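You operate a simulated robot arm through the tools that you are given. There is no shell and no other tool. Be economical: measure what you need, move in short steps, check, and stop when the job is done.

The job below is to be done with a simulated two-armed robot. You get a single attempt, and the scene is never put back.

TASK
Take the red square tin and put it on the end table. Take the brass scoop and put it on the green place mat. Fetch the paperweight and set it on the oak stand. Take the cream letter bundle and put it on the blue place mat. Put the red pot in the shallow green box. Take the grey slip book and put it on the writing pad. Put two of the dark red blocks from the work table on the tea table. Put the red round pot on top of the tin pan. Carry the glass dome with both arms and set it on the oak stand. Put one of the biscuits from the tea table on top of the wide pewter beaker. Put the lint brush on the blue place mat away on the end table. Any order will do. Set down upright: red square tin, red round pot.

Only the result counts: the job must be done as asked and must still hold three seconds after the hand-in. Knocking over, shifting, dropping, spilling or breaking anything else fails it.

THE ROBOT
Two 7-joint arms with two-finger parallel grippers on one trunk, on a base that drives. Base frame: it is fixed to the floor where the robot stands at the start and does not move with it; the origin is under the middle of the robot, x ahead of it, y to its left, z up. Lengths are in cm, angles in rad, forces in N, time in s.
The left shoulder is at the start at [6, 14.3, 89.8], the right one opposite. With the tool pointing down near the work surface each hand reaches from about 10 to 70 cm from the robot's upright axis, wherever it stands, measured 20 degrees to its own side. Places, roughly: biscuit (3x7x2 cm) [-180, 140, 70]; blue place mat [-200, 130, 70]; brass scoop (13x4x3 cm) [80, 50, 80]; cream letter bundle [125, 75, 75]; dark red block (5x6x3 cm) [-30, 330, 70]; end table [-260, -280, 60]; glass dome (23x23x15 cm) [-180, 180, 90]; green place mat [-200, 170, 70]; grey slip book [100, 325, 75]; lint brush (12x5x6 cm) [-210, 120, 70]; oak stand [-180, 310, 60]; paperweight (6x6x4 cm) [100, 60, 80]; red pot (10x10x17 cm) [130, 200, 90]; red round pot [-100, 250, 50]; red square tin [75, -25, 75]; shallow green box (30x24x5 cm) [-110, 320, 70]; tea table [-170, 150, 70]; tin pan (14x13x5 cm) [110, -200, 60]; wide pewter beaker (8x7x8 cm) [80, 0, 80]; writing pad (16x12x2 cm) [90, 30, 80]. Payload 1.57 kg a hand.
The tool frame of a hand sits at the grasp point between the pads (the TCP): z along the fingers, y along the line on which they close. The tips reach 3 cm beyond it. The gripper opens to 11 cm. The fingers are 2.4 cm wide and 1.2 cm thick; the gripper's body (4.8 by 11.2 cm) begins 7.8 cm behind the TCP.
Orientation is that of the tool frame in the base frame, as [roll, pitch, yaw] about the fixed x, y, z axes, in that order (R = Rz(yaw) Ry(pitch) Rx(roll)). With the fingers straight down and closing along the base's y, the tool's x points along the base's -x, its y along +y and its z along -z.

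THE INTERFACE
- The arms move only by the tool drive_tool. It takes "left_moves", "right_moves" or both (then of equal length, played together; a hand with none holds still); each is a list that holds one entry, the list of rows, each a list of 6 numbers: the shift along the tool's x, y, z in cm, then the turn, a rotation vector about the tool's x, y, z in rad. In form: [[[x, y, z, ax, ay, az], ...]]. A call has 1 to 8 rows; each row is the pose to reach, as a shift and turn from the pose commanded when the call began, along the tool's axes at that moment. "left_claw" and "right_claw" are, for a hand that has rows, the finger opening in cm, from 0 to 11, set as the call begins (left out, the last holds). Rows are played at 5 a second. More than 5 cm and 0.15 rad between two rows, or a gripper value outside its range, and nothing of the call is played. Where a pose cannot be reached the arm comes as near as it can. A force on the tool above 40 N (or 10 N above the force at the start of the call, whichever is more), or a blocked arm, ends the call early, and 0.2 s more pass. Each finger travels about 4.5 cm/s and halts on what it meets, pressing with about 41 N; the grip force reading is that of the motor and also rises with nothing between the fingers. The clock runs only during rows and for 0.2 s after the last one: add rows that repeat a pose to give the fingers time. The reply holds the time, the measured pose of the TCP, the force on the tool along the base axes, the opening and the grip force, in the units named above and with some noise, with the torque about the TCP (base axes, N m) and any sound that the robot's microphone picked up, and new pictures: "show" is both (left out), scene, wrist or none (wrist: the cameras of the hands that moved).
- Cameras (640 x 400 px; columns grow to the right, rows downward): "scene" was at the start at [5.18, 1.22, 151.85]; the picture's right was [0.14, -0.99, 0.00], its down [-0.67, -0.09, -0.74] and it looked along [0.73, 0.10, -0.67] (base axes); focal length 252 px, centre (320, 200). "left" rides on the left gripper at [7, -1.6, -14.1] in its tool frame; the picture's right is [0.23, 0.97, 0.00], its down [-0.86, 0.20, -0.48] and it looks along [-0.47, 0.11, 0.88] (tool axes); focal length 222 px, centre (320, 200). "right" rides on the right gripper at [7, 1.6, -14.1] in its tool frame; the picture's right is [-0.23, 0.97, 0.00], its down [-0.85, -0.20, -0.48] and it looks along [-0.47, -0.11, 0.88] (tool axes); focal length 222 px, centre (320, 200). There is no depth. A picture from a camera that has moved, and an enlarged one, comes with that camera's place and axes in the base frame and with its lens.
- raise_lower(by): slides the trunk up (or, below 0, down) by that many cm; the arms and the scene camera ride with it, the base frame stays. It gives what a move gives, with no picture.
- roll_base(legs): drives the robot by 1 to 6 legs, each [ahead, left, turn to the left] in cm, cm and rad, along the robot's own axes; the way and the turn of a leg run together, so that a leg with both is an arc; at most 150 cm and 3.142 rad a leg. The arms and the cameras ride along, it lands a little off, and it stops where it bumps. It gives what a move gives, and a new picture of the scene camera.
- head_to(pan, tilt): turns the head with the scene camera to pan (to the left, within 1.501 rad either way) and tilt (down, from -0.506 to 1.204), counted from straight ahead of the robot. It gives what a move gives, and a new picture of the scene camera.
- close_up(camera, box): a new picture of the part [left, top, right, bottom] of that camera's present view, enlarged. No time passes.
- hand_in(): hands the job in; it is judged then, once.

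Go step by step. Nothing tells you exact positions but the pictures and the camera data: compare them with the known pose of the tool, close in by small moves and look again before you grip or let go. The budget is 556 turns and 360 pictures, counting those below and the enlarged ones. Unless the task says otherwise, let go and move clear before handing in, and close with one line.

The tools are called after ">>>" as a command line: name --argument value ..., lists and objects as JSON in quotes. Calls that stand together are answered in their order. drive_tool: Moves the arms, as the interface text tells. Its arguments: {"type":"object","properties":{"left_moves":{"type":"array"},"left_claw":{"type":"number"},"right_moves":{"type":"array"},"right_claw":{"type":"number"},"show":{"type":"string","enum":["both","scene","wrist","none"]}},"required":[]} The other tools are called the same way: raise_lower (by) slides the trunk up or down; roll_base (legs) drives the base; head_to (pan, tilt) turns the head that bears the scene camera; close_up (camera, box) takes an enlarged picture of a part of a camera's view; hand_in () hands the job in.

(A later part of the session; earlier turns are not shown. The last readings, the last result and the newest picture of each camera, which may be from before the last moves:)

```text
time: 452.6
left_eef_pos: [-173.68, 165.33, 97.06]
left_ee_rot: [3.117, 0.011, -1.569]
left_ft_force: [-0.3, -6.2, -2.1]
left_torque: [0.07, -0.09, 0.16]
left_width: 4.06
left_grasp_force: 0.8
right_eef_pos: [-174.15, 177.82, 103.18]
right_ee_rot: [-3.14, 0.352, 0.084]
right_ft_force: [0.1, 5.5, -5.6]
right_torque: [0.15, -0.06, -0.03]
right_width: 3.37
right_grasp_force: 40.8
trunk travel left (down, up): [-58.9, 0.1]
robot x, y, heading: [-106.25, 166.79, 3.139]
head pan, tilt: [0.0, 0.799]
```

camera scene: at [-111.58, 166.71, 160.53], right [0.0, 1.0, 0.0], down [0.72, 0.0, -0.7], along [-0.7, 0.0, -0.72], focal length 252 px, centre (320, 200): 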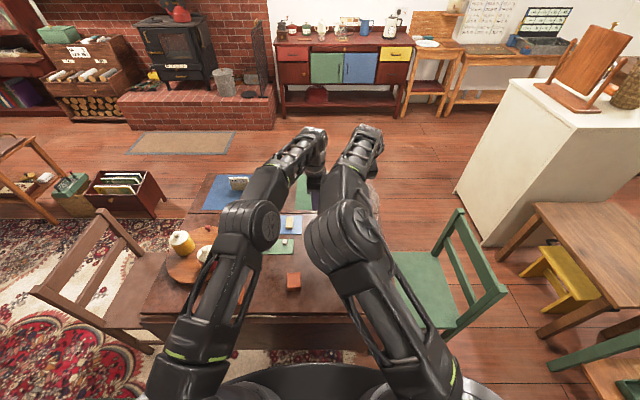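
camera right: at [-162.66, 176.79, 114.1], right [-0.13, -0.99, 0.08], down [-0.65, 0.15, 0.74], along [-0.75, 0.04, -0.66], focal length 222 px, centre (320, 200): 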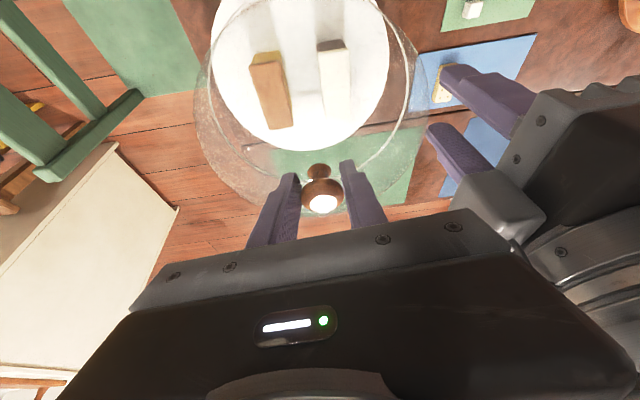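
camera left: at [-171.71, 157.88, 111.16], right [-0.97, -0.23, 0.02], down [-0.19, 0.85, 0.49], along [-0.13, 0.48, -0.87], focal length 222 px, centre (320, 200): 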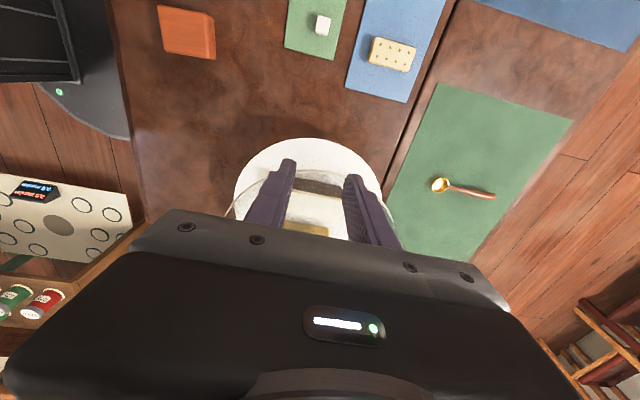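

Contact ≈6 N. Now back slowly away from the table, then draw the dome nearer with both arms together.

>>> roll_base --legs '[[-40, 0, 0]]'

>>> drive_tool --left_moves '[[[0, -2.5, 0, 0, 0, 0], [0, -5, 0, 0, 0, 0], [0, -7.5, 0, 0, 0, 0], [0, -10, 0, 0, 0, 0], [0, -12.5, 0, 0, 0, 0], [0, -15, 0, 0, 0, 0], [0, -17.5, 0, 0, 0, 0], [0, -17.5, 0, 0, 0, 0]]]' --right_moves '[[[2.34, 0.21, -0.86, 0, 0, 0], [4.68, 0.42, -1.73, 0, 0, 0], [7.01, 0.64, -2.6, 0, 0, 0], [9.35, 0.85, -3.46, 0, 0, 0], [11.7, 1.06, -4.33, 0, 0, 0], [14.0, 1.27, -5.2, 0, 0, 0], [16.36, 1.49, -6.05, 0, 0, 0], [16.36, 1.49, -6.05, 0, 0, 0]]]' --show "wrist"

```text
time: 455.1
left_eef_pos: [-133.04, 165.53, 97.01]
left_ee_rot: [3.115, 0.01, -1.577]
left_ft_force: [-0.6, -16.4, -2.9]
left_torque: [0.09, 0.05, 0.35]
left_width: 4.15
left_grasp_force: 0.3
right_eef_pos: [-133.4, 177.93, 103.13]
right_ee_rot: [-3.14, 0.351, 0.077]
right_ft_force: [1.9, 16.2, -3.8]
right_torque: [0.52, -0.23, -0.13]
right_width: 3.36
right_grasp_force: 41.2
trunk travel left (down, up): [-58.9, 0.1]
robot x, y, heading: [-66.33, 166.46, 3.138]
head pan, tilt: [0.0, 0.799]
camera scene: at [-70.91, 166.6, 160.54], right [0.01, 1.0, 0.0], down [0.72, 0.0, -0.7], along [-0.7, 0.0, -0.72], focal length 252 px, centre (320, 200)
```

scene: 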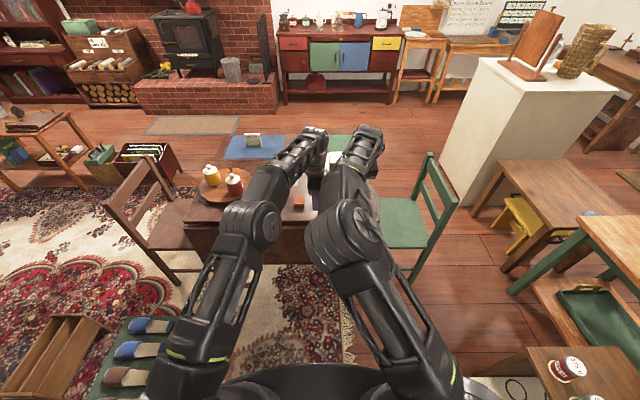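

```text
time: 456.9
left_eef_pos: [-115.55, 165.5, 96.73]
left_ee_rot: [3.116, 0.008, -1.575]
left_ft_force: [-2.1, -16.1, -0.5]
left_torque: [0.31, 0.15, 0.32]
left_width: 4.15
left_grasp_force: 0.7
right_eef_pos: [-116.11, 177.86, 103.23]
right_ee_rot: [-3.137, 0.349, 0.077]
right_ft_force: [1.1, 15.7, -7.1]
right_torque: [0.69, -0.38, -0.1]
right_width: 3.32
right_grasp_force: 40.8
trunk travel left (down, up): [-58.9, 0.1]
robot x, y, heading: [-65.85, 166.4, 3.134]
head pan, tilt: [0.0, 0.799]
camera right: at [-104.51, 177.0, 114.2], right [-0.14, -0.99, 0.08], down [-0.65, 0.15, 0.74], along [-0.74, 0.05, -0.67], focal length 222 px, centre (320, 200)
camera left: at [-113.57, 158.31, 110.79], right [-0.97, -0.22, 0.02], down [-0.18, 0.85, 0.49], along [-0.13, 0.47, -0.87], focal length 222 px, centre (320, 200)
```

right: 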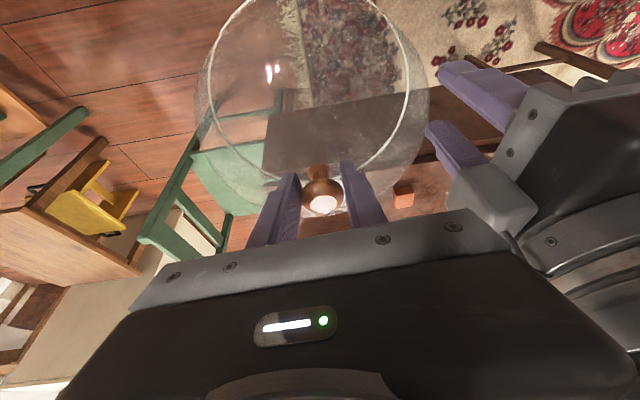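
left: 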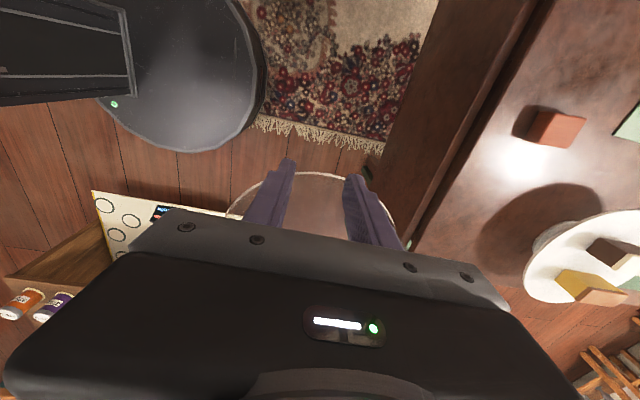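

Dome is held by both arms at 50 cm. Drive east, turn, and back up north along the room's east side.

>>> roll_base --legs '[[-108, 0, 0], [0, 0, 1.578], [-130, 0, 0], [-106, 0, 0]]'

```text
time: 477.6
left_eef_pos: [34.22, 352.83, 96.76]
left_ee_rot: [3.117, 0.006, 0.051]
left_ft_force: [24.7, -0.5, -5.2]
left_torque: [0.16, 0.36, 0.58]
left_width: 4.21
left_grasp_force: 1.0
right_eef_pos: [21.77, 351.64, 103.41]
right_ee_rot: [-3.139, 0.351, 1.703]
right_ft_force: [-26.8, 1.2, -1.2]
right_torque: [0.02, 0.55, -0.11]
right_width: 3.34
right_grasp_force: 40.9
trunk travel left (down, up): [-58.9, 0.1]
robot x, y, heading: [30.35, 402.23, -1.525]
head pan, tilt: [0.0, 0.799]
camera scene: at [30.48, 397.34, 160.54], right [-1.0, -0.05, 0.0], down [-0.04, 0.72, -0.7], along [0.03, -0.7, -0.72], focal length 252 px, centre (320, 200)
```

scene: 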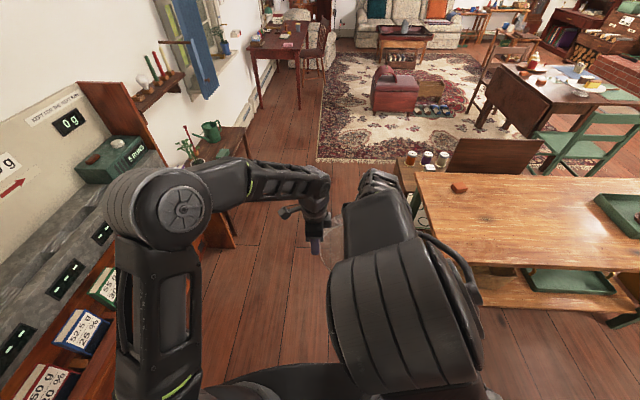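

Side force rose to 25 N; ease it slightly, then continue west along the corridor.

>>> drive_tool --left_moves '[[[0.12, 0, 0, 0, 0, 0], [0.2, 0, 0, 0, 0, 0], [0.2, 0, 0, 0, 0, 0]]]' --show "none"

>>> roll_base --legs '[[0, 0, -0.045], [0, -110, 0], [0, -104, 0]]'

```text
time: 478.4
left_eef_pos: [34.36, 352.78, 96.7]
left_ee_rot: [3.117, 0.009, 0.052]
left_ft_force: [-0.7, 0.6, 0.8]
left_torque: [-0.01, 0.0, -0.01]
left_width: 4.01
left_grasp_force: 0.2
right_eef_pos: [21.71, 351.68, 103.21]
right_ee_rot: [-3.139, 0.35, 1.702]
right_ft_force: [0.2, 0.1, -7.2]
right_torque: [0.05, -0.02, 0.01]
right_width: 3.33
right_grasp_force: 41.8
trunk travel left (down, up): [-58.9, 0.1]
robot x, y, heading: [30.13, 402.31, -1.523]
head pan, tilt: [0.0, 0.799]
```

```text
time: 489.4
left_eef_pos: [-182.09, 352.08, 96.7]
left_ee_rot: [3.118, 0.008, 0.006]
left_ft_force: [2.5, -2.1, 0.1]
left_torque: [0.01, 0.07, 0.08]
left_width: 4.17
left_grasp_force: 0.6
right_eef_pos: [-194.83, 351.62, 103.33]
right_ee_rot: [-3.14, 0.351, 1.659]
right_ft_force: [-2.1, 1.1, -6.5]
right_torque: [0.16, 0.11, 0.15]
right_width: 3.31
right_grasp_force: 41.5
trunk travel left (down, up): [-58.9, 0.1]
robot x, y, heading: [-184.28, 401.86, -1.57]
head pan, tilt: [0.0, 0.799]
camera scene: at [-184.06, 396.73, 160.54], right [-1.0, 0.0, 0.0], down [0.0, 0.72, -0.7], along [0.0, -0.7, -0.72], focal length 252 px, centre (320, 200)
```

scene: 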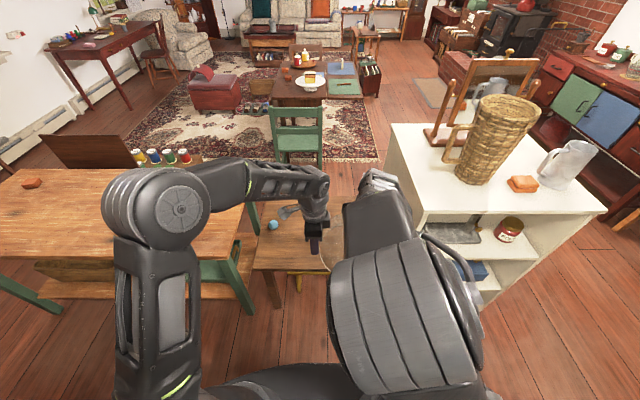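

Arrived north of the stand. I firm up the left contact a bit and move in so the dome hangs over the stand.

>>> drive_tool --left_moves '[[[-0.1, 0, 0, 0, 0, 0], [-0.15, 0, 0, 0, 0, 0], [-0.15, 0, 0, 0, 0, 0]]]' --show "none"

>>> roll_base --legs '[[29.5, 2.5, 0]]'

>>> close_up --camera "right" --box '[0, 0, 640, 400]'

```text
time: 490.2
left_eef_pos: [-182.22, 351.96, 96.58]
left_ee_rot: [3.117, 0.007, 0.01]
left_ft_force: [6.0, -1.5, 1.3]
left_torque: [-0.09, 0.17, 0.13]
left_width: 4.12
left_grasp_force: 0.9
right_eef_pos: [-194.86, 351.58, 103.29]
right_ee_rot: [-3.139, 0.349, 1.658]
right_ft_force: [-6.9, 1.6, -8.5]
right_torque: [0.21, 0.44, 0.06]
right_width: 3.3
right_grasp_force: 41.1
trunk travel left (down, up): [-58.9, 0.1]
robot x, y, heading: [-183.91, 401.63, -1.568]
head pan, tilt: [0.0, 0.799]
```

```text
time: 492.2
left_eef_pos: [-179.42, 322.56, 96.6]
left_ee_rot: [3.12, 0.007, 0.012]
left_ft_force: [14.3, -2.8, -2.3]
left_torque: [0.0, 0.26, 0.33]
left_width: 4.23
left_grasp_force: 0.9
right_eef_pos: [-191.86, 321.96, 103.09]
right_ee_rot: [-3.139, 0.35, 1.663]
right_ft_force: [-13.8, 3.1, -5.7]
right_torque: [0.24, 0.39, 0.07]
right_width: 3.31
right_grasp_force: 41.6
trunk travel left (down, up): [-58.9, 0.1]
robot x, y, heading: [-181.24, 372.21, -1.562]
head pan, tilt: [0.0, 0.799]
camera scene: at [-181.32, 367.22, 160.53], right [-1.0, -0.01, 0.0], down [-0.01, 0.72, -0.7], along [0.01, -0.7, -0.72], focal length 252 px, centre (320, 200)
```

scene: 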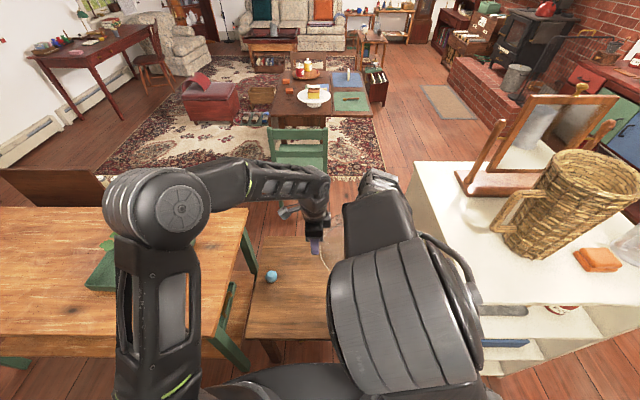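

```text
1.00 times, centred on (320, 200) of right
camera zoom: at [-191.33, 333.38, 114.21], right [0.99, -0.12, 0.08], down [-0.14, -0.66, 0.74], along [-0.04, -0.75, -0.67], focal length 222 px, centre (320, 200)
```

zoom: 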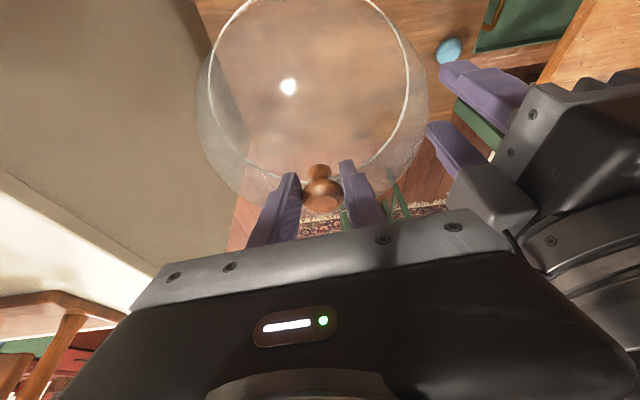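

The dome is above the stand, clear of the cupboard side and the paperweight. Lower the trunk 20 cm and check.

>>> raise_lower --by -20

>>> close_up --camera "scene" --box '[0, 0, 640, 400]'

>>> close_up --camera "right" --box '[0, 0, 640, 400]'

```text
time: 494.4
left_eef_pos: [-179.28, 322.64, 76.59]
left_ee_rot: [3.118, 0.006, 0.012]
left_ft_force: [3.4, -0.6, 0.8]
left_torque: [-0.06, 0.1, 0.08]
left_width: 4.15
left_grasp_force: 0.6
right_eef_pos: [-192.02, 322.04, 83.18]
right_ee_rot: [-3.135, 0.353, 1.662]
right_ft_force: [-4.2, 1.8, -7.3]
right_torque: [0.21, 0.27, 0.09]
right_width: 3.31
right_grasp_force: 41.0
trunk travel left (down, up): [-38.9, 20.1]
robot x, y, heading: [-181.4, 372.32, -1.562]
head pan, tilt: [0.0, 0.799]
```

```text
1.00 times, centred on (320, 200) of scene
camera zoom: at [-181.33, 367.38, 140.54], right [-1.0, -0.01, 0.0], down [-0.01, 0.72, -0.7], along [0.01, -0.7, -0.72], focal length 252 px, centre (320, 200)
```

zoom: 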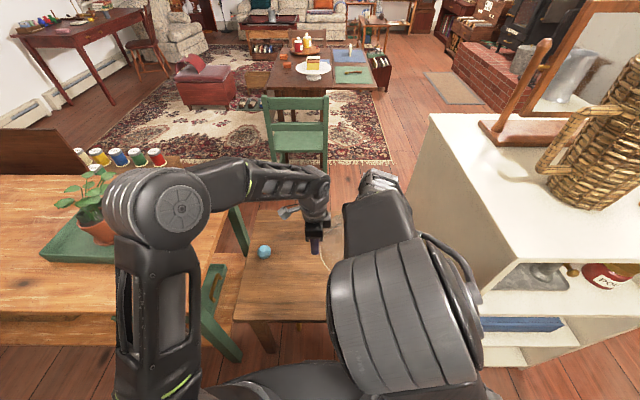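

```text
1.00 times, centred on (320, 200) of right
camera zoom: at [-191.35, 333.49, 94.25], right [0.99, -0.12, 0.08], down [-0.14, -0.65, 0.74], along [-0.04, -0.75, -0.66], focal length 222 px, centre (320, 200)
```

zoom: 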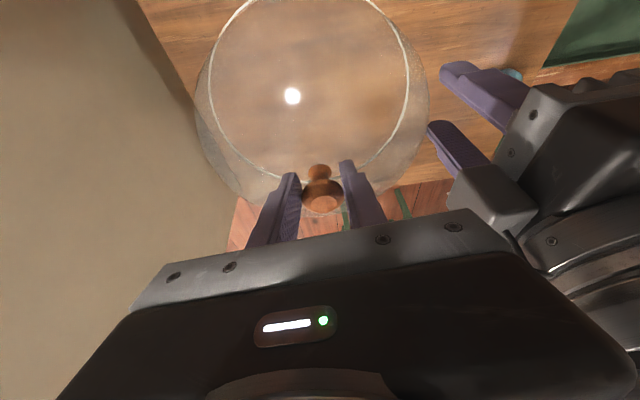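

Clearances look fine. Lower 14 cm more.

>>> raise_lower --by -14

>>> close_up --camera "right" --box '[100, 0, 540, 260]'

```text
time: 496.0
left_eef_pos: [-179.36, 322.65, 62.77]
left_ee_rot: [3.116, 0.006, 0.014]
left_ft_force: [6.5, -2.6, 0.7]
left_torque: [-0.05, 0.15, 0.18]
left_width: 4.24
left_grasp_force: 1.5
right_eef_pos: [-191.96, 322.01, 69.32]
right_ee_rot: [-3.136, 0.356, 1.662]
right_ft_force: [-6.8, 2.9, 2.7]
right_torque: [-0.81, -0.1, 0.0]
right_width: 3.3
right_grasp_force: 40.9
trunk travel left (down, up): [-24.9, 34.1]
robot x, y, heading: [-181.11, 372.65, -1.559]
head pan, tilt: [0.0, 0.799]
```

```text
1.45 times, centred on (320, 130) of right
camera zoom: at [-191.38, 333.49, 80.34], right [0.99, -0.12, 0.08], down [-0.14, -0.65, 0.75], along [-0.04, -0.75, -0.66], focal length 323 px, centre (320, 302)
```

zoom: 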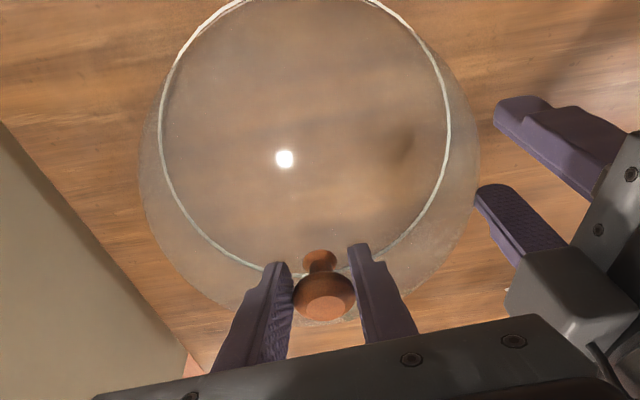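

Contact has begun. A little further to seat the rim.

>>> raise_lower --by -0.4

```text
time: 496.6
left_eef_pos: [-179.42, 322.83, 62.39]
left_ee_rot: [3.116, 0.007, 0.012]
left_ft_force: [5.7, -4.0, 2.6]
left_torque: [0.01, 0.16, 0.16]
left_width: 4.36
left_grasp_force: 1.7
right_eef_pos: [-191.96, 322.01, 69.16]
right_ee_rot: [-3.138, 0.358, 1.661]
right_ft_force: [-13.6, 4.1, 28.5]
right_torque: [-0.28, -0.01, -0.03]
right_width: 3.38
right_grasp_force: 41.0
trunk travel left (down, up): [-24.5, 34.5]
robot x, y, heading: [-181.26, 372.69, -1.566]
head pan, tilt: [0.0, 0.799]
```

Seated. Relieve slightly, withdraw the left hand, then open the right.

>>> raise_lower --by 0.25

>>> drive_tool --left_moves '[[[1, 0, 0, 0, 0, 0], [2, 0, 0, 0, 0, 0], [3, 0, -1, 0, 0, 0], [3, 0, -4, 0, 0, 0], [3, 0, -8, 0, 0, 0], [3, 0, -12, 0, 0, 0]]]' --show "none"

>>> drive_tool --right_moves '[[[0, 0, 0, 0, 0, 0], [0, 0, 0, 0, 0, 0], [0, 0, 0, 0, 0, 0]]]' --right_claw 6.5 --show "none"

>>> drive_tool --right_moves '[[[0, 0, -2, 0, 0, 0], [0, 0, -5, 0, 0, 0], [0, 0, -9, 0, 0, 0], [0, 0, -13, 0, 0, 0]]]' --show "wrist"

```text
time: 497.1
left_eef_pos: [-179.39, 322.73, 62.34]
left_ee_rot: [3.117, 0.005, 0.012]
left_ft_force: [6.2, -3.0, -2.2]
left_torque: [0.12, 0.1, 0.17]
left_width: 4.2
left_grasp_force: 1.1
right_eef_pos: [-191.89, 322.07, 69.04]
right_ee_rot: [-3.139, 0.352, 1.663]
right_ft_force: [-12.4, -1.0, 14.9]
right_torque: [-0.85, -0.14, -0.14]
right_width: 3.3
right_grasp_force: 41.0
trunk travel left (down, up): [-24.8, 34.2]
robot x, y, heading: [-181.21, 372.61, -1.562]
head pan, tilt: [0.0, 0.799]
```

```text
time: 498.5
left_eef_pos: [-176.04, 323.2, 74.63]
left_ee_rot: [3.118, 0.008, 0.013]
left_ft_force: [-0.3, -0.9, 0.4]
left_torque: [0.01, 0.03, 0.02]
left_width: 4.01
left_grasp_force: 0.1
right_eef_pos: [-191.87, 322.1, 69.18]
right_ee_rot: [-3.14, 0.352, 1.663]
right_ft_force: [1.9, 3.8, 7.1]
right_torque: [-0.21, -0.29, 0.15]
right_width: 3.33
right_grasp_force: 41.5
trunk travel left (down, up): [-24.8, 34.2]
robot x, y, heading: [-181.36, 372.32, -1.559]
head pan, tilt: [0.0, 0.799]
```

```text
time: 499.3
left_eef_pos: [-176.15, 323.23, 74.52]
left_ee_rot: [3.116, 0.008, 0.011]
left_ft_force: [-0.4, 0.3, 0.8]
left_torque: [0.0, 0.01, -0.01]
left_width: 3.99
left_grasp_force: 0.1
right_eef_pos: [-191.92, 322.09, 69.0]
right_ee_rot: [-3.137, 0.351, 1.664]
right_ft_force: [0.4, 0.4, -0.3]
right_torque: [0.01, -0.01, 0.0]
right_width: 6.5
right_grasp_force: 0.1
trunk travel left (down, up): [-24.8, 34.2]
robot x, y, heading: [-181.37, 372.58, -1.562]
head pan, tilt: [0.0, 0.799]
```

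```text
time: 500.3
left_eef_pos: [-176.19, 323.11, 74.49]
left_ee_rot: [3.118, 0.006, 0.013]
left_ft_force: [-0.9, 0.3, 0.3]
left_torque: [0.02, -0.02, -0.01]
left_width: 4.01
left_grasp_force: 0.1
right_eef_pos: [-192.43, 326.64, 81.5]
right_ee_rot: [-3.139, 0.351, 1.661]
right_ft_force: [0.2, -0.4, 0.9]
right_torque: [-0.03, 0.01, -0.03]
right_width: 6.51
right_grasp_force: 0.1
trunk travel left (down, up): [-24.8, 34.2]
robot x, y, heading: [-181.54, 372.44, -1.561]
head pan, tilt: [0.0, 0.799]
camera right: at [-191.77, 338.11, 92.44], right [0.99, -0.13, 0.08], down [-0.14, -0.65, 0.74], along [-0.04, -0.75, -0.66], focal length 222 px, centre (320, 200)
```

right: 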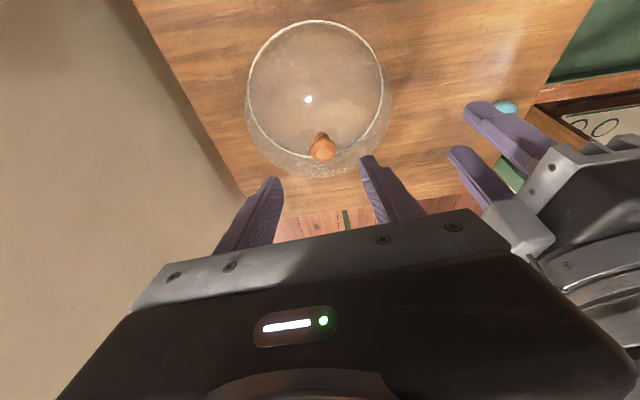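

The dome stands on the oak stand. I raise the trunk, back off and straighten both hands.

>>> raise_lower --by 28

>>> roll_base --legs '[[-28, 0, 0]]'

>>> drive_tool --left_moves '[[[0, 0, 0, 0, 0, -0.15], [0, 0, 0, 0, 0, -0.3], [0, 0, 0, 0, 0, -0.45], [0, 0, 0, 0, 0, -0.6], [0, 0, 0, 0, 0, -0.75], [0, 0, 0, 0, 0, -0.9], [0, 0, 0, 0, 0, -1.05], [0, 0, 0, 0, 0, -1.2]]]' --right_moves '[[[0, 0, 0, 0, 0.12, 0], [0, 0, 0, 0, 0.24, 0], [0, 0, 0, 0, 0.35, 0], [0, 0, 0, 0, 0.35, 0], [0, 0, 0, 0, 0.35, 0], [0, 0, 0, 0, 0.35, 0], [0, 0, 0, 0, 0.35, 0], [0, 0, 0, 0, 0.35, 0]]]' --show "none"

>>> drive_tool --left_moves '[[[0, 0, 0, 0, 0, -0.12], [0, 0, 0, 0, 0, -0.24], [0, 0, 0, 0, 0, -0.36], [0, 0, 0, 0, 0, -0.36]]]' --show "scene"

```text
time: 503.1
left_eef_pos: [-176.14, 323.06, 102.46]
left_ee_rot: [3.116, 0.007, 0.012]
left_ft_force: [0.1, 0.2, 0.6]
left_torque: [0.0, 0.01, -0.01]
left_width: 3.99
left_grasp_force: 0.1
right_eef_pos: [-192.36, 326.58, 109.4]
right_ee_rot: [-3.138, 0.35, 1.663]
right_ft_force: [-0.2, -0.5, 0.2]
right_torque: [0.0, -0.03, -0.01]
right_width: 6.49
right_grasp_force: 0.1
trunk travel left (down, up): [-52.8, 6.2]
robot x, y, heading: [-181.45, 372.16, -1.559]
head pan, tilt: [0.0, 0.799]
```

```text
time: 505.1
left_eef_pos: [-176.36, 351.12, 102.52]
left_ee_rot: [3.115, 0.006, 0.013]
left_ft_force: [0.7, 0.7, 0.2]
left_torque: [-0.03, 0.02, -0.01]
left_width: 4.0
left_grasp_force: 0.0
right_eef_pos: [-192.52, 354.68, 109.38]
right_ee_rot: [-3.137, 0.351, 1.664]
right_ft_force: [-0.7, 0.0, -0.7]
right_torque: [-0.02, 0.0, 0.0]
right_width: 6.49
right_grasp_force: 0.0
trunk travel left (down, up): [-52.8, 6.2]
robot x, y, heading: [-181.7, 400.45, -1.563]
head pan, tilt: [0.0, 0.799]
camera scene: at [-181.55, 395.5, 154.4], right [-1.0, -0.01, 0.0], down [-0.01, 0.72, -0.7], along [0.01, -0.7, -0.72], focal length 252 px, centre (320, 200)
```

scene: 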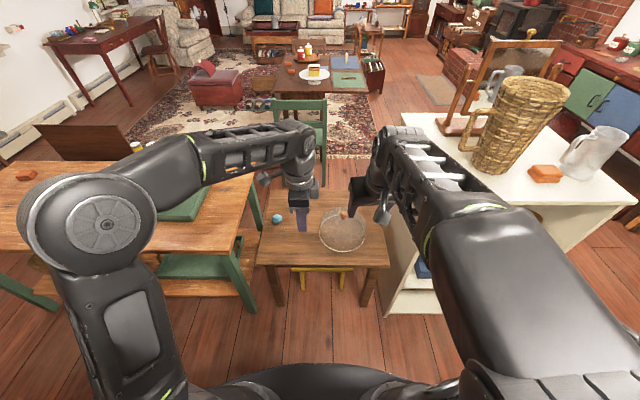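

```text
time: 506.9
left_eef_pos: [-176.46, 351.15, 102.5]
left_ee_rot: [3.138, 0.025, 1.216]
left_ft_force: [0.6, 0.3, -0.8]
left_torque: [0.01, -0.02, 0.01]
left_width: 4.0
left_grasp_force: 0.1
right_eef_pos: [-192.61, 354.76, 109.45]
right_ee_rot: [-3.14, -0.001, 1.661]
right_ft_force: [-0.5, -0.1, -0.8]
right_torque: [-0.02, -0.04, 0.01]
right_width: 6.5
right_grasp_force: 0.0
trunk travel left (down, up): [-52.8, 6.2]
robot x, y, heading: [-181.54, 400.52, -1.563]
head pan, tilt: [0.0, 0.799]
```

```text
time: 507.9
left_eef_pos: [-176.43, 351.08, 102.56]
left_ee_rot: [-3.134, 0.024, 1.575]
left_ft_force: [0.5, 0.3, 0.6]
left_torque: [-0.03, 0.02, 0.03]
left_width: 4.01
left_grasp_force: 0.0
right_eef_pos: [-192.59, 354.7, 109.4]
right_ee_rot: [-3.14, -0.001, 1.661]
right_ft_force: [0.3, 0.2, 0.1]
right_torque: [-0.03, 0.03, 0.05]
right_width: 6.48
right_grasp_force: 0.2
trunk travel left (down, up): [-52.8, 6.2]
robot x, y, heading: [-181.29, 400.16, -1.562]
head pan, tilt: [0.0, 0.799]
camera scene: at [-181.55, 395.37, 154.39], right [-1.0, -0.01, 0.0], down [-0.01, 0.72, -0.7], along [0.01, -0.7, -0.72], focal length 252 px, centre (320, 200)
```

scene: 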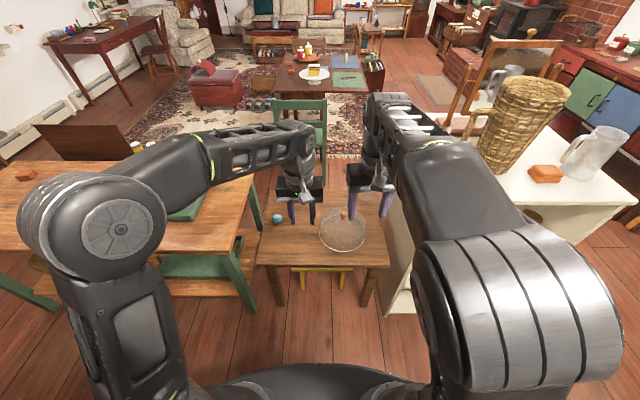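

Next the grey slip book: drive east along the corridor and face the bookcase.

>>> roll_base --legs '[[0, 0, -0.008], [0, 112, 0], [0, 106, 0], [0, 0, 1.57]]'

>>> head_to --pan -0.6 --tilt 0.6

```text
time: 522.6
left_eef_pos: [80.24, 410.87, 102.54]
left_ee_rot: [-3.134, 0.024, -3.105]
left_ft_force: [-0.1, 0.1, 0.2]
left_torque: [-0.01, 0.01, 0.0]
left_width: 4.0
left_grasp_force: 0.2
right_eef_pos: [77.3, 394.63, 109.46]
right_ee_rot: [-3.14, -0.001, -3.015]
right_ft_force: [-0.5, -0.1, 0.1]
right_torque: [0.01, 0.02, 0.0]
right_width: 6.5
right_grasp_force: 0.1
trunk travel left (down, up): [-52.8, 6.2]
robot x, y, heading: [30.87, 404.41, 0.046]
head pan, tilt: [0.0, 0.799]
camera scene: at [36.12, 404.39, 154.39], right [0.04, -1.0, 0.0], down [-0.72, -0.03, -0.7], along [0.7, 0.03, -0.72], focal length 252 px, centre (320, 200)
```

scene: 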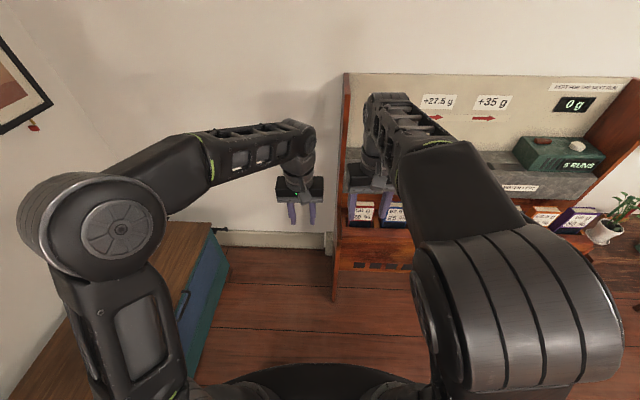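

```text
time: 523.6
left_eef_pos: [80.13, 410.97, 102.56]
left_ee_rot: [-3.138, 0.025, -3.106]
left_ft_force: [-0.3, 0.9, 0.2]
left_torque: [0.01, 0.0, 0.01]
left_width: 4.01
left_grasp_force: 0.1
right_eef_pos: [77.21, 394.61, 109.42]
right_ee_rot: [-3.14, 0.0, -3.015]
right_ft_force: [-0.5, 0.0, -0.7]
right_torque: [0.0, 0.0, 0.01]
right_width: 6.48
right_grasp_force: 0.1
trunk travel left (down, up): [-52.8, 6.2]
robot x, y, heading: [30.83, 404.0, 0.046]
head pan, tilt: [-0.6, 0.6]
camera scene: at [35.57, 399.36, 156.08], right [-0.53, -0.85, 0.0], down [-0.48, 0.3, -0.82], along [0.7, -0.44, -0.57], focal length 252 px, centre (320, 200)
```

scene: 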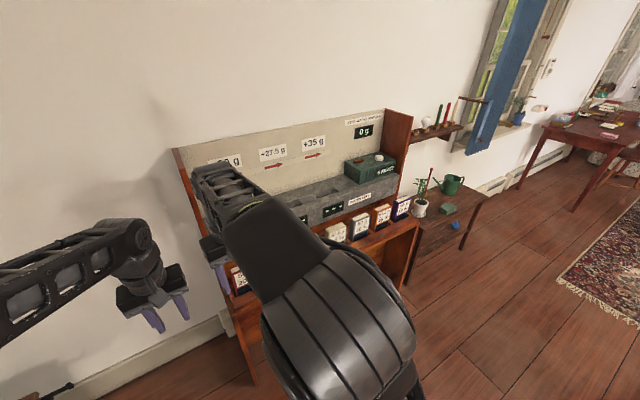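

Shift right to stand before the row of slip books.

>>> roll_base --legs '[[0, 0, -0.046], [0, -66, 0]]'

>>> head_to --pan 0.0 --tilt 0.75

>>> close_up --camera "scene" --box '[180, 120, 480, 300]'

```text
time: 527.6
left_eef_pos: [79.97, 342.68, 102.51]
left_ee_rot: [-3.137, 0.025, 3.122]
left_ft_force: [-1.0, -0.3, 0.0]
left_torque: [0.02, 0.03, 0.0]
left_width: 4.02
left_grasp_force: 0.0
right_eef_pos: [76.16, 326.7, 109.36]
right_ee_rot: [-3.141, 0.001, -3.071]
right_ft_force: [-0.6, -0.6, 0.1]
right_torque: [-0.02, -0.01, 0.01]
right_width: 6.49
right_grasp_force: 0.0
trunk travel left (down, up): [-52.8, 6.2]
robot x, y, heading: [30.68, 338.41, -0.014]
head pan, tilt: [-0.6, 0.6]
camera scene: at [34.77, 333.7, 156.08], right [-0.58, -0.82, 0.0], down [-0.46, 0.33, -0.82], along [0.67, -0.47, -0.57], focal length 252 px, centre (320, 200)
```

scene: 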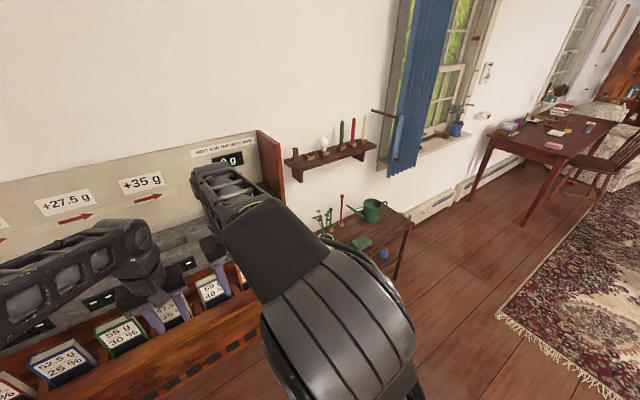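

```text
time: 528.6
left_eef_pos: [79.92, 342.89, 102.45]
left_ee_rot: [-3.134, 0.025, 3.123]
left_ft_force: [0.3, 0.5, -0.6]
left_torque: [-0.01, 0.0, 0.02]
left_width: 4.0
left_grasp_force: 0.2
right_eef_pos: [76.08, 326.66, 109.54]
right_ee_rot: [-3.14, 0.001, -3.072]
right_ft_force: [-0.4, -0.9, 0.0]
right_torque: [-0.03, 0.03, -0.02]
right_width: 6.51
right_grasp_force: 0.2
trunk travel left (down, up): [-52.8, 6.2]
robot x, y, heading: [30.42, 338.82, -0.016]
head pan, tilt: [0.0, 0.75]
camera scene: at [35.83, 338.74, 154.79], right [-0.01, -1.0, 0.0], down [-0.68, 0.01, -0.73], along [0.73, -0.01, -0.68], focal length 252 px, centre (320, 200)
```

scene: 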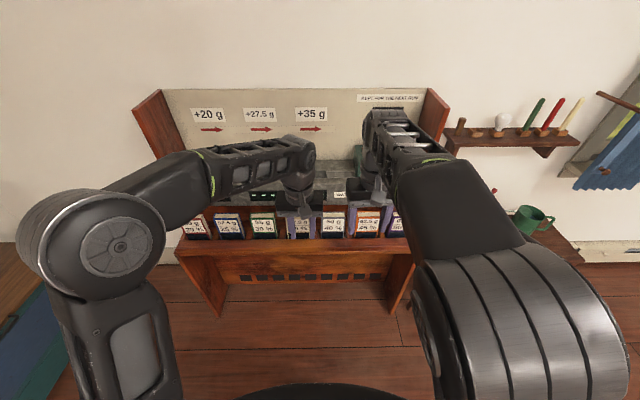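

```text
2.13 times, centred on (330, 210) of scene
camera zoom: at [35.83, 338.74, 154.79], right [-0.01, -1.0, 0.0], down [-0.68, 0.01, -0.73], along [0.73, -0.01, -0.68], focal length 536 px, centre (299, 179)
```

zoom: 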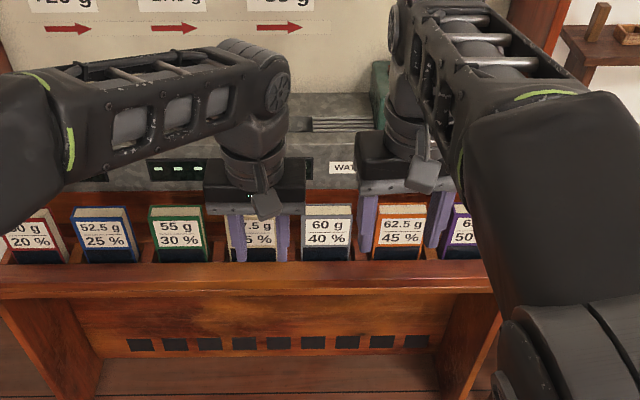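

Several labelled slip books; I must tell which is grey. Move the left hand aside and look again.

>>> drive_tool --left_moves '[[[3, 4, 0, 0, 0, 0], [6, 8, 0, 0, 0, 0], [9, 12, 0, 0, 0, 0], [12, 16, 0, 0, 0, 0]]]' --right_moves '[[[2, -4, 0, 0, 0, 0], [4, -8, 0, 0, 0, 0], [6, -12, 0, 0, 0, 0], [8, -16, 0, 0, 0, 0]]]' --show "none"

>>> close_up --camera "scene" --box '[200, 170, 440, 300]'

```text
time: 529.6
left_eef_pos: [68.23, 359.02, 102.32]
left_ee_rot: [-3.134, 0.026, 3.121]
left_ft_force: [0.9, -0.1, 0.6]
left_torque: [0.0, 0.01, -0.02]
left_width: 4.03
left_grasp_force: 0.1
right_eef_pos: [69.47, 310.35, 109.77]
right_ee_rot: [-3.139, 0.002, -3.071]
right_ft_force: [-0.2, -0.2, 0.5]
right_torque: [0.05, -0.02, -0.02]
right_width: 6.5
right_grasp_force: 0.1
trunk travel left (down, up): [-52.8, 6.2]
robot x, y, heading: [30.83, 338.93, -0.017]
head pan, tilt: [0.0, 0.75]
```

```text
2.67 times, centred on (320, 235) of scene
camera zoom: at [35.71, 338.75, 154.79], right [-0.01, -1.0, 0.0], down [-0.68, 0.01, -0.73], along [0.73, -0.01, -0.68], focal length 671 px, centre (320, 107)
```

zoom: 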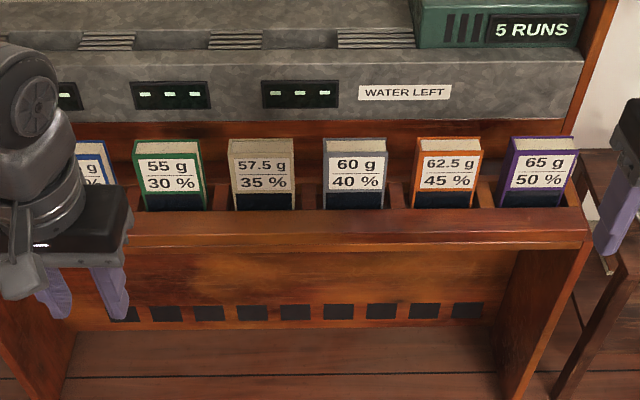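

The grey slip book is the "60 g" one (≈(105, 332)). I move closer and bring the right hand above it.

>>> roll_base --legs '[[14, 6, 0.016]]'

>>> drive_tool --right_moves '[[[-2, 4, 0, 0, 0, -0.03], [-5, 8, 0, 0, 0, -0.06], [-8, 11, 0, 0, 0, -0.06], [-12, 12.5, 2, 0, 0, -0.06], [-14, 12.5, 6, 0, 0, -0.06], [-16, 12.5, 10, 0, 0, -0.06]]]' --right_claw 11 --show "wrist"

```text
time: 531.0
left_eef_pos: [82.34, 365.82, 102.26]
left_ee_rot: [-3.135, 0.024, 3.14]
left_ft_force: [0.0, 0.2, -0.4]
left_torque: [0.02, 0.01, 0.01]
left_width: 4.0
left_grasp_force: 0.0
right_eef_pos: [84.67, 317.23, 109.61]
right_ee_rot: [-3.138, 0.0, -3.052]
right_ft_force: [-0.3, 0.6, -0.4]
right_torque: [-0.03, -0.01, -0.03]
right_width: 6.51
right_grasp_force: 0.0
trunk travel left (down, up): [-52.8, 6.2]
robot x, y, heading: [44.91, 344.73, 0.004]
head pan, tilt: [0.0, 0.75]
camera scene: at [50.32, 345.05, 154.78], right [0.01, -1.0, 0.0], down [-0.68, 0.0, -0.73], along [0.73, 0.0, -0.68], focal length 252 px, centre (320, 200)
```

scene: 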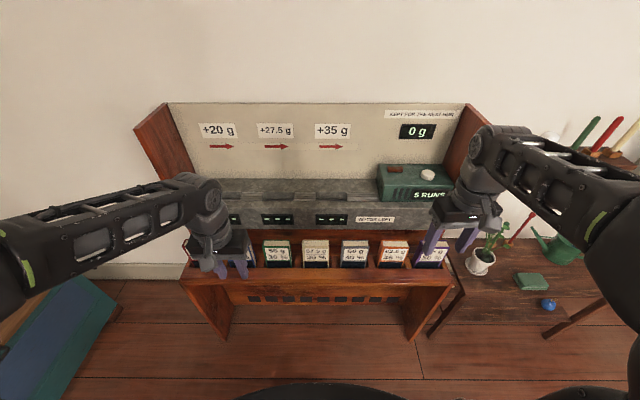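

```text
time: 532.4
left_eef_pos: [82.26, 365.98, 102.21]
left_ee_rot: [-3.134, 0.024, 3.141]
left_ft_force: [-0.1, 0.7, 0.4]
left_torque: [-0.02, -0.03, 0.0]
left_width: 3.98
left_grasp_force: 0.0
right_eef_pos: [99.58, 331.15, 99.7]
right_ee_rot: [-3.139, 0.001, -2.994]
right_ft_force: [0.3, -0.9, -0.8]
right_torque: [-0.04, 0.02, -0.01]
right_width: 10.99
right_grasp_force: 0.2
trunk travel left (down, up): [-52.8, 6.2]
robot x, y, heading: [44.73, 344.86, 0.004]
head pan, tilt: [0.0, 0.75]
camera right: at [92.34, 331.68, 114.02], right [0.08, 1.0, 0.0], down [0.87, -0.07, 0.48], along [0.48, -0.04, -0.88], focal length 222 px, centre (320, 200)
```

right: 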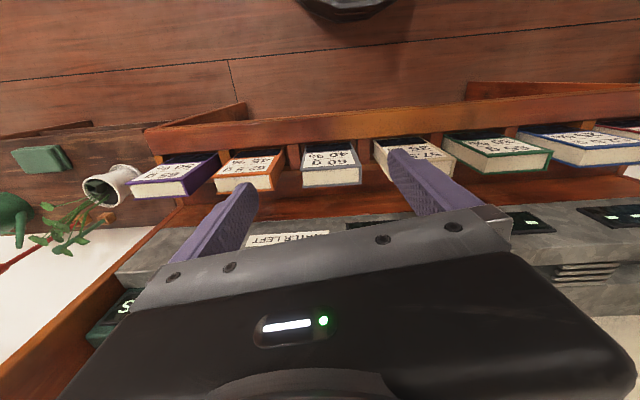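

Grey book: top at about (106.7, 332.4, 80), ≈9.4 cm wide. I straighten the hand's yaw and come down just above it.

>>> drive_tool --right_moves '[[[-2, 0, 3, 0, 0, 0.07], [-4.5, 0.1, 6.5, 0, 0, 0.147], [-6.5, 0.2, 10, 0, 0, 0.147], [-7.2, 0.2, 13.5, 0, 0, 0.147], [-7.2, 0.2, 13.5, 0, 0, 0.147]]]' --show "none"

>>> close_up --camera "right" --box '[200, 80, 440, 250]'

```text
time: 533.6
left_eef_pos: [82.22, 365.89, 102.38]
left_ee_rot: [-3.134, 0.023, 3.14]
left_ft_force: [0.2, -0.5, -0.1]
left_torque: [-0.06, 0.02, 0.01]
left_width: 3.99
left_grasp_force: 0.3
right_eef_pos: [106.76, 332.12, 86.17]
right_ee_rot: [-3.138, 0.002, -3.14]
right_ft_force: [-0.4, 0.2, -0.3]
right_torque: [0.03, 0.03, 0.0]
right_width: 10.99
right_grasp_force: 0.0
trunk travel left (down, up): [-52.8, 6.2]
robot x, y, heading: [44.75, 344.37, 0.004]
head pan, tilt: [0.0, 0.75]
```

```text
2.35 times, centred on (320, 165) of right
camera zoom: at [99.71, 333.73, 100.47], right [0.23, 0.97, 0.0], down [0.85, -0.2, 0.48], along [0.47, -0.11, -0.88], focal length 523 px, centre (320, 282)
```

zoom: 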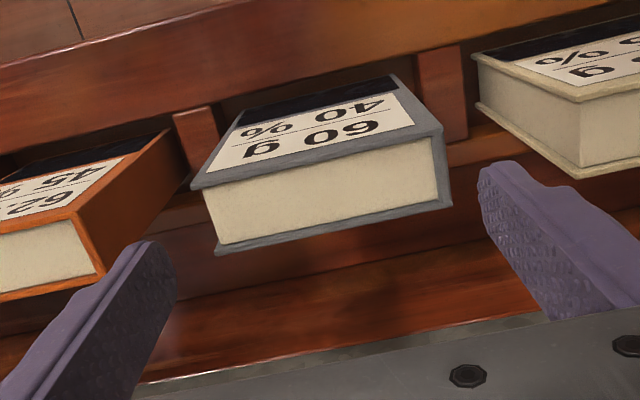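

Nicely centred, with about half a centimetre margin on each side. Descend with the fingers at both ends of the book.

>>> drive_tool --right_moves '[[[0.2, 0.1, 2, 0, 0, 0], [0.4, 0.1, 4, 0, 0, 0], [0.5, 0.1, 5.5, 0, 0, 0], [0.5, 0.1, 7, 0, 0, 0], [0.5, 0.1, 7, 0, 0, 0]]]' --show "none"

>>> close_up --camera "right" --box '[200, 80, 440, 250]'

```text
time: 534.8
left_eef_pos: [82.18, 365.78, 102.29]
left_ee_rot: [-3.136, 0.024, 3.139]
left_ft_force: [1.0, 0.2, 0.4]
left_torque: [-0.04, -0.01, 0.04]
left_width: 4.02
left_grasp_force: 0.0
right_eef_pos: [105.87, 332.32, 79.26]
right_ee_rot: [-3.141, 0.0, -3.139]
right_ft_force: [0.3, 0.0, 0.4]
right_torque: [0.0, 0.02, 0.01]
right_width: 11.0
right_grasp_force: 0.2
trunk travel left (down, up): [-52.8, 6.2]
robot x, y, heading: [44.84, 344.66, 0.007]
head pan, tilt: [0.0, 0.75]
```

```text
2.35 times, centred on (320, 165) of right
camera zoom: at [98.81, 333.78, 93.46], right [0.23, 0.97, 0.0], down [0.86, -0.2, 0.48], along [0.47, -0.11, -0.88], focal length 523 px, centre (320, 282)
```

zoom: 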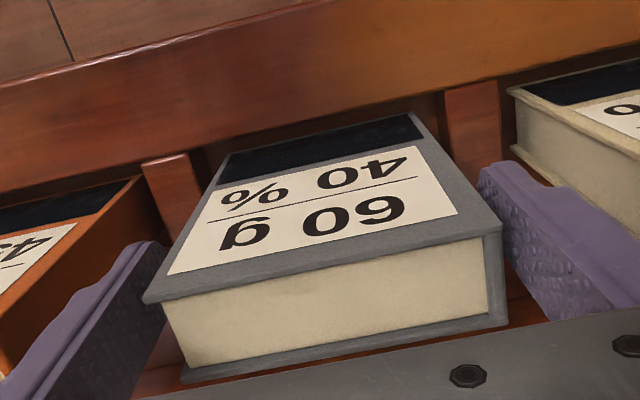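

The fingers straddle the book. Close and lift.

>>> drive_tool --right_moves '[[[0, 0, 0.3, 0, 0, 0], [0, 0, 0.3, 0, 0, 0], [0, 0, 0.3, 0, 0, 0]]]' --right_claw 6 --show "none"

>>> drive_tool --right_moves '[[[0, 0, -1, 0, 0, 0], [0, 0, -3, 0, 0, 0], [0, 0, -6, 0, 0, 0], [0, 0, -10, 0, 0, 0], [0, 0, -15, 0, 0, 0]]]' --show "wrist"

```text
time: 535.6
left_eef_pos: [82.23, 365.82, 102.37]
left_ee_rot: [-3.134, 0.025, -3.141]
left_ft_force: [0.7, 0.3, 0.8]
left_torque: [-0.02, 0.0, -0.01]
left_width: 4.02
left_grasp_force: 0.0
right_eef_pos: [105.91, 332.33, 78.98]
right_ee_rot: [-3.141, 0.003, -3.141]
right_ft_force: [-1.8, 2.2, 9.8]
right_torque: [0.51, 0.3, 0.09]
right_width: 9.79
right_grasp_force: 33.1
trunk travel left (down, up): [-52.8, 6.2]
robot x, y, heading: [44.69, 344.77, 0.006]
head pan, tilt: [0.0, 0.75]
```

```text
time: 536.8
left_eef_pos: [82.2, 365.91, 102.37]
left_ee_rot: [-3.134, 0.024, 3.137]
left_ft_force: [0.5, 0.1, -0.1]
left_torque: [0.04, -0.03, 0.02]
left_width: 3.98
left_grasp_force: 0.2
right_eef_pos: [106.3, 332.07, 94.13]
right_ee_rot: [-3.14, -0.002, -3.139]
right_ft_force: [0.4, 0.2, -4.4]
right_torque: [0.01, 0.01, 0.01]
right_width: 9.79
right_grasp_force: 40.9
trunk travel left (down, up): [-52.8, 6.2]
robot x, y, heading: [44.83, 344.98, 0.007]
head pan, tilt: [0.0, 0.75]
camera right: at [99.21, 333.63, 108.39], right [0.23, 0.97, 0.0], down [0.86, -0.2, 0.48], along [0.47, -0.11, -0.88], focal length 222 px, centre (320, 200)
```

right: 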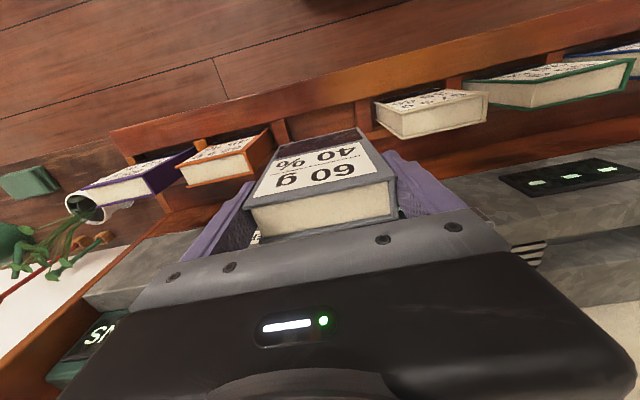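

The grey book is held. Raise it, back off, and go round to the jar shelf for the red round pot.

>>> drive_tool --right_moves '[[[3, 0, -3, 0, 0, 0], [6, 0, -6, 0, 0, 0], [9, 0, -8, 0, 0, 0]]]' --show "none"

>>> roll_base --legs '[[-12, 0, 0], [0, -140, 0], [0, 0, 1.565], [0, 108, 0]]'

>>> head_to --pan 0.0 --tilt 0.85

```text
time: 537.6
left_eef_pos: [82.07, 365.78, 102.3]
left_ee_rot: [-3.135, 0.027, 3.14]
left_ft_force: [-0.5, 0.6, -0.8]
left_torque: [0.02, -0.03, 0.01]
left_width: 3.98
left_grasp_force: 0.3
right_eef_pos: [97.09, 331.96, 101.98]
right_ee_rot: [-3.14, 0.002, -3.139]
right_ft_force: [0.1, 0.8, -4.3]
right_torque: [0.02, 0.02, -0.02]
right_width: 9.75
right_grasp_force: 41.2
trunk travel left (down, up): [-52.8, 6.2]
robot x, y, heading: [45.02, 345.02, 0.007]
head pan, tilt: [0.0, 0.75]
```

```text
time: 551.2
left_eef_pos: [-19.1, 246.0, 102.12]
left_ee_rot: [-3.132, 0.026, -1.589]
left_ft_force: [-1.6, -0.3, 0.2]
left_torque: [0.04, -0.05, 0.01]
left_width: 4.02
left_grasp_force: 0.1
right_eef_pos: [14.93, 260.45, 101.78]
right_ee_rot: [-3.134, -0.003, -1.586]
right_ft_force: [-1.1, -0.7, -4.1]
right_torque: [0.0, -0.04, -0.01]
right_width: 9.77
right_grasp_force: 41.2
trunk travel left (down, up): [-52.8, 6.2]
robot x, y, heading: [1.44, 208.44, 1.558]
head pan, tilt: [0.0, 0.75]
stopped in leg 4: the robot was blocked; the commanded pose is now the measured one
camera scene: at [0.89, 213.76, 154.79], right [1.0, -0.01, 0.0], down [-0.01, -0.68, -0.73], along [0.01, 0.73, -0.68], focal length 252 px, centre (320, 200)
```

scene: 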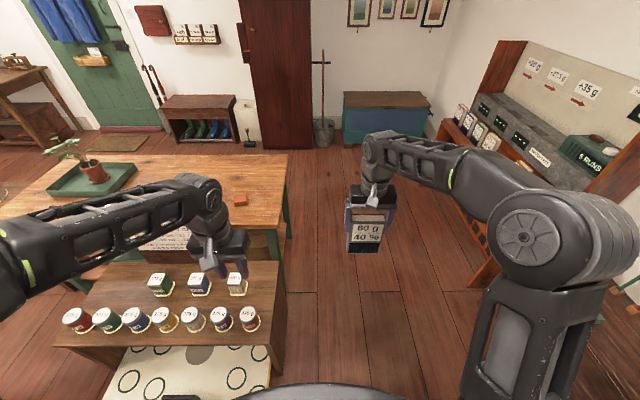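

```text
time: 551.8
left_eef_pos: [-18.63, 245.99, 102.24]
left_ee_rot: [-3.134, 0.025, -1.593]
left_ft_force: [0.1, 0.5, -0.5]
left_torque: [0.02, 0.0, 0.0]
left_width: 4.0
left_grasp_force: 0.2
right_eef_pos: [15.43, 260.64, 101.81]
right_ee_rot: [-3.14, 0.001, -1.591]
right_ft_force: [0.5, -0.2, -4.5]
right_torque: [-0.03, 0.0, 0.03]
right_width: 9.79
right_grasp_force: 40.9
trunk travel left (down, up): [-52.8, 6.2]
robot x, y, heading: [1.19, 208.17, 1.556]
head pan, tilt: [0.0, 0.85]
camera scene: at [1.41, 213.31, 153.99], right [1.0, -0.01, 0.0], down [-0.01, -0.75, -0.66], along [0.01, 0.66, -0.75], focal length 252 px, centre (320, 200)
```

scene: 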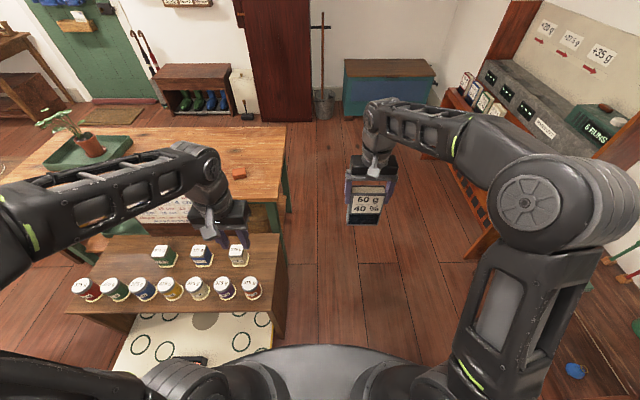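

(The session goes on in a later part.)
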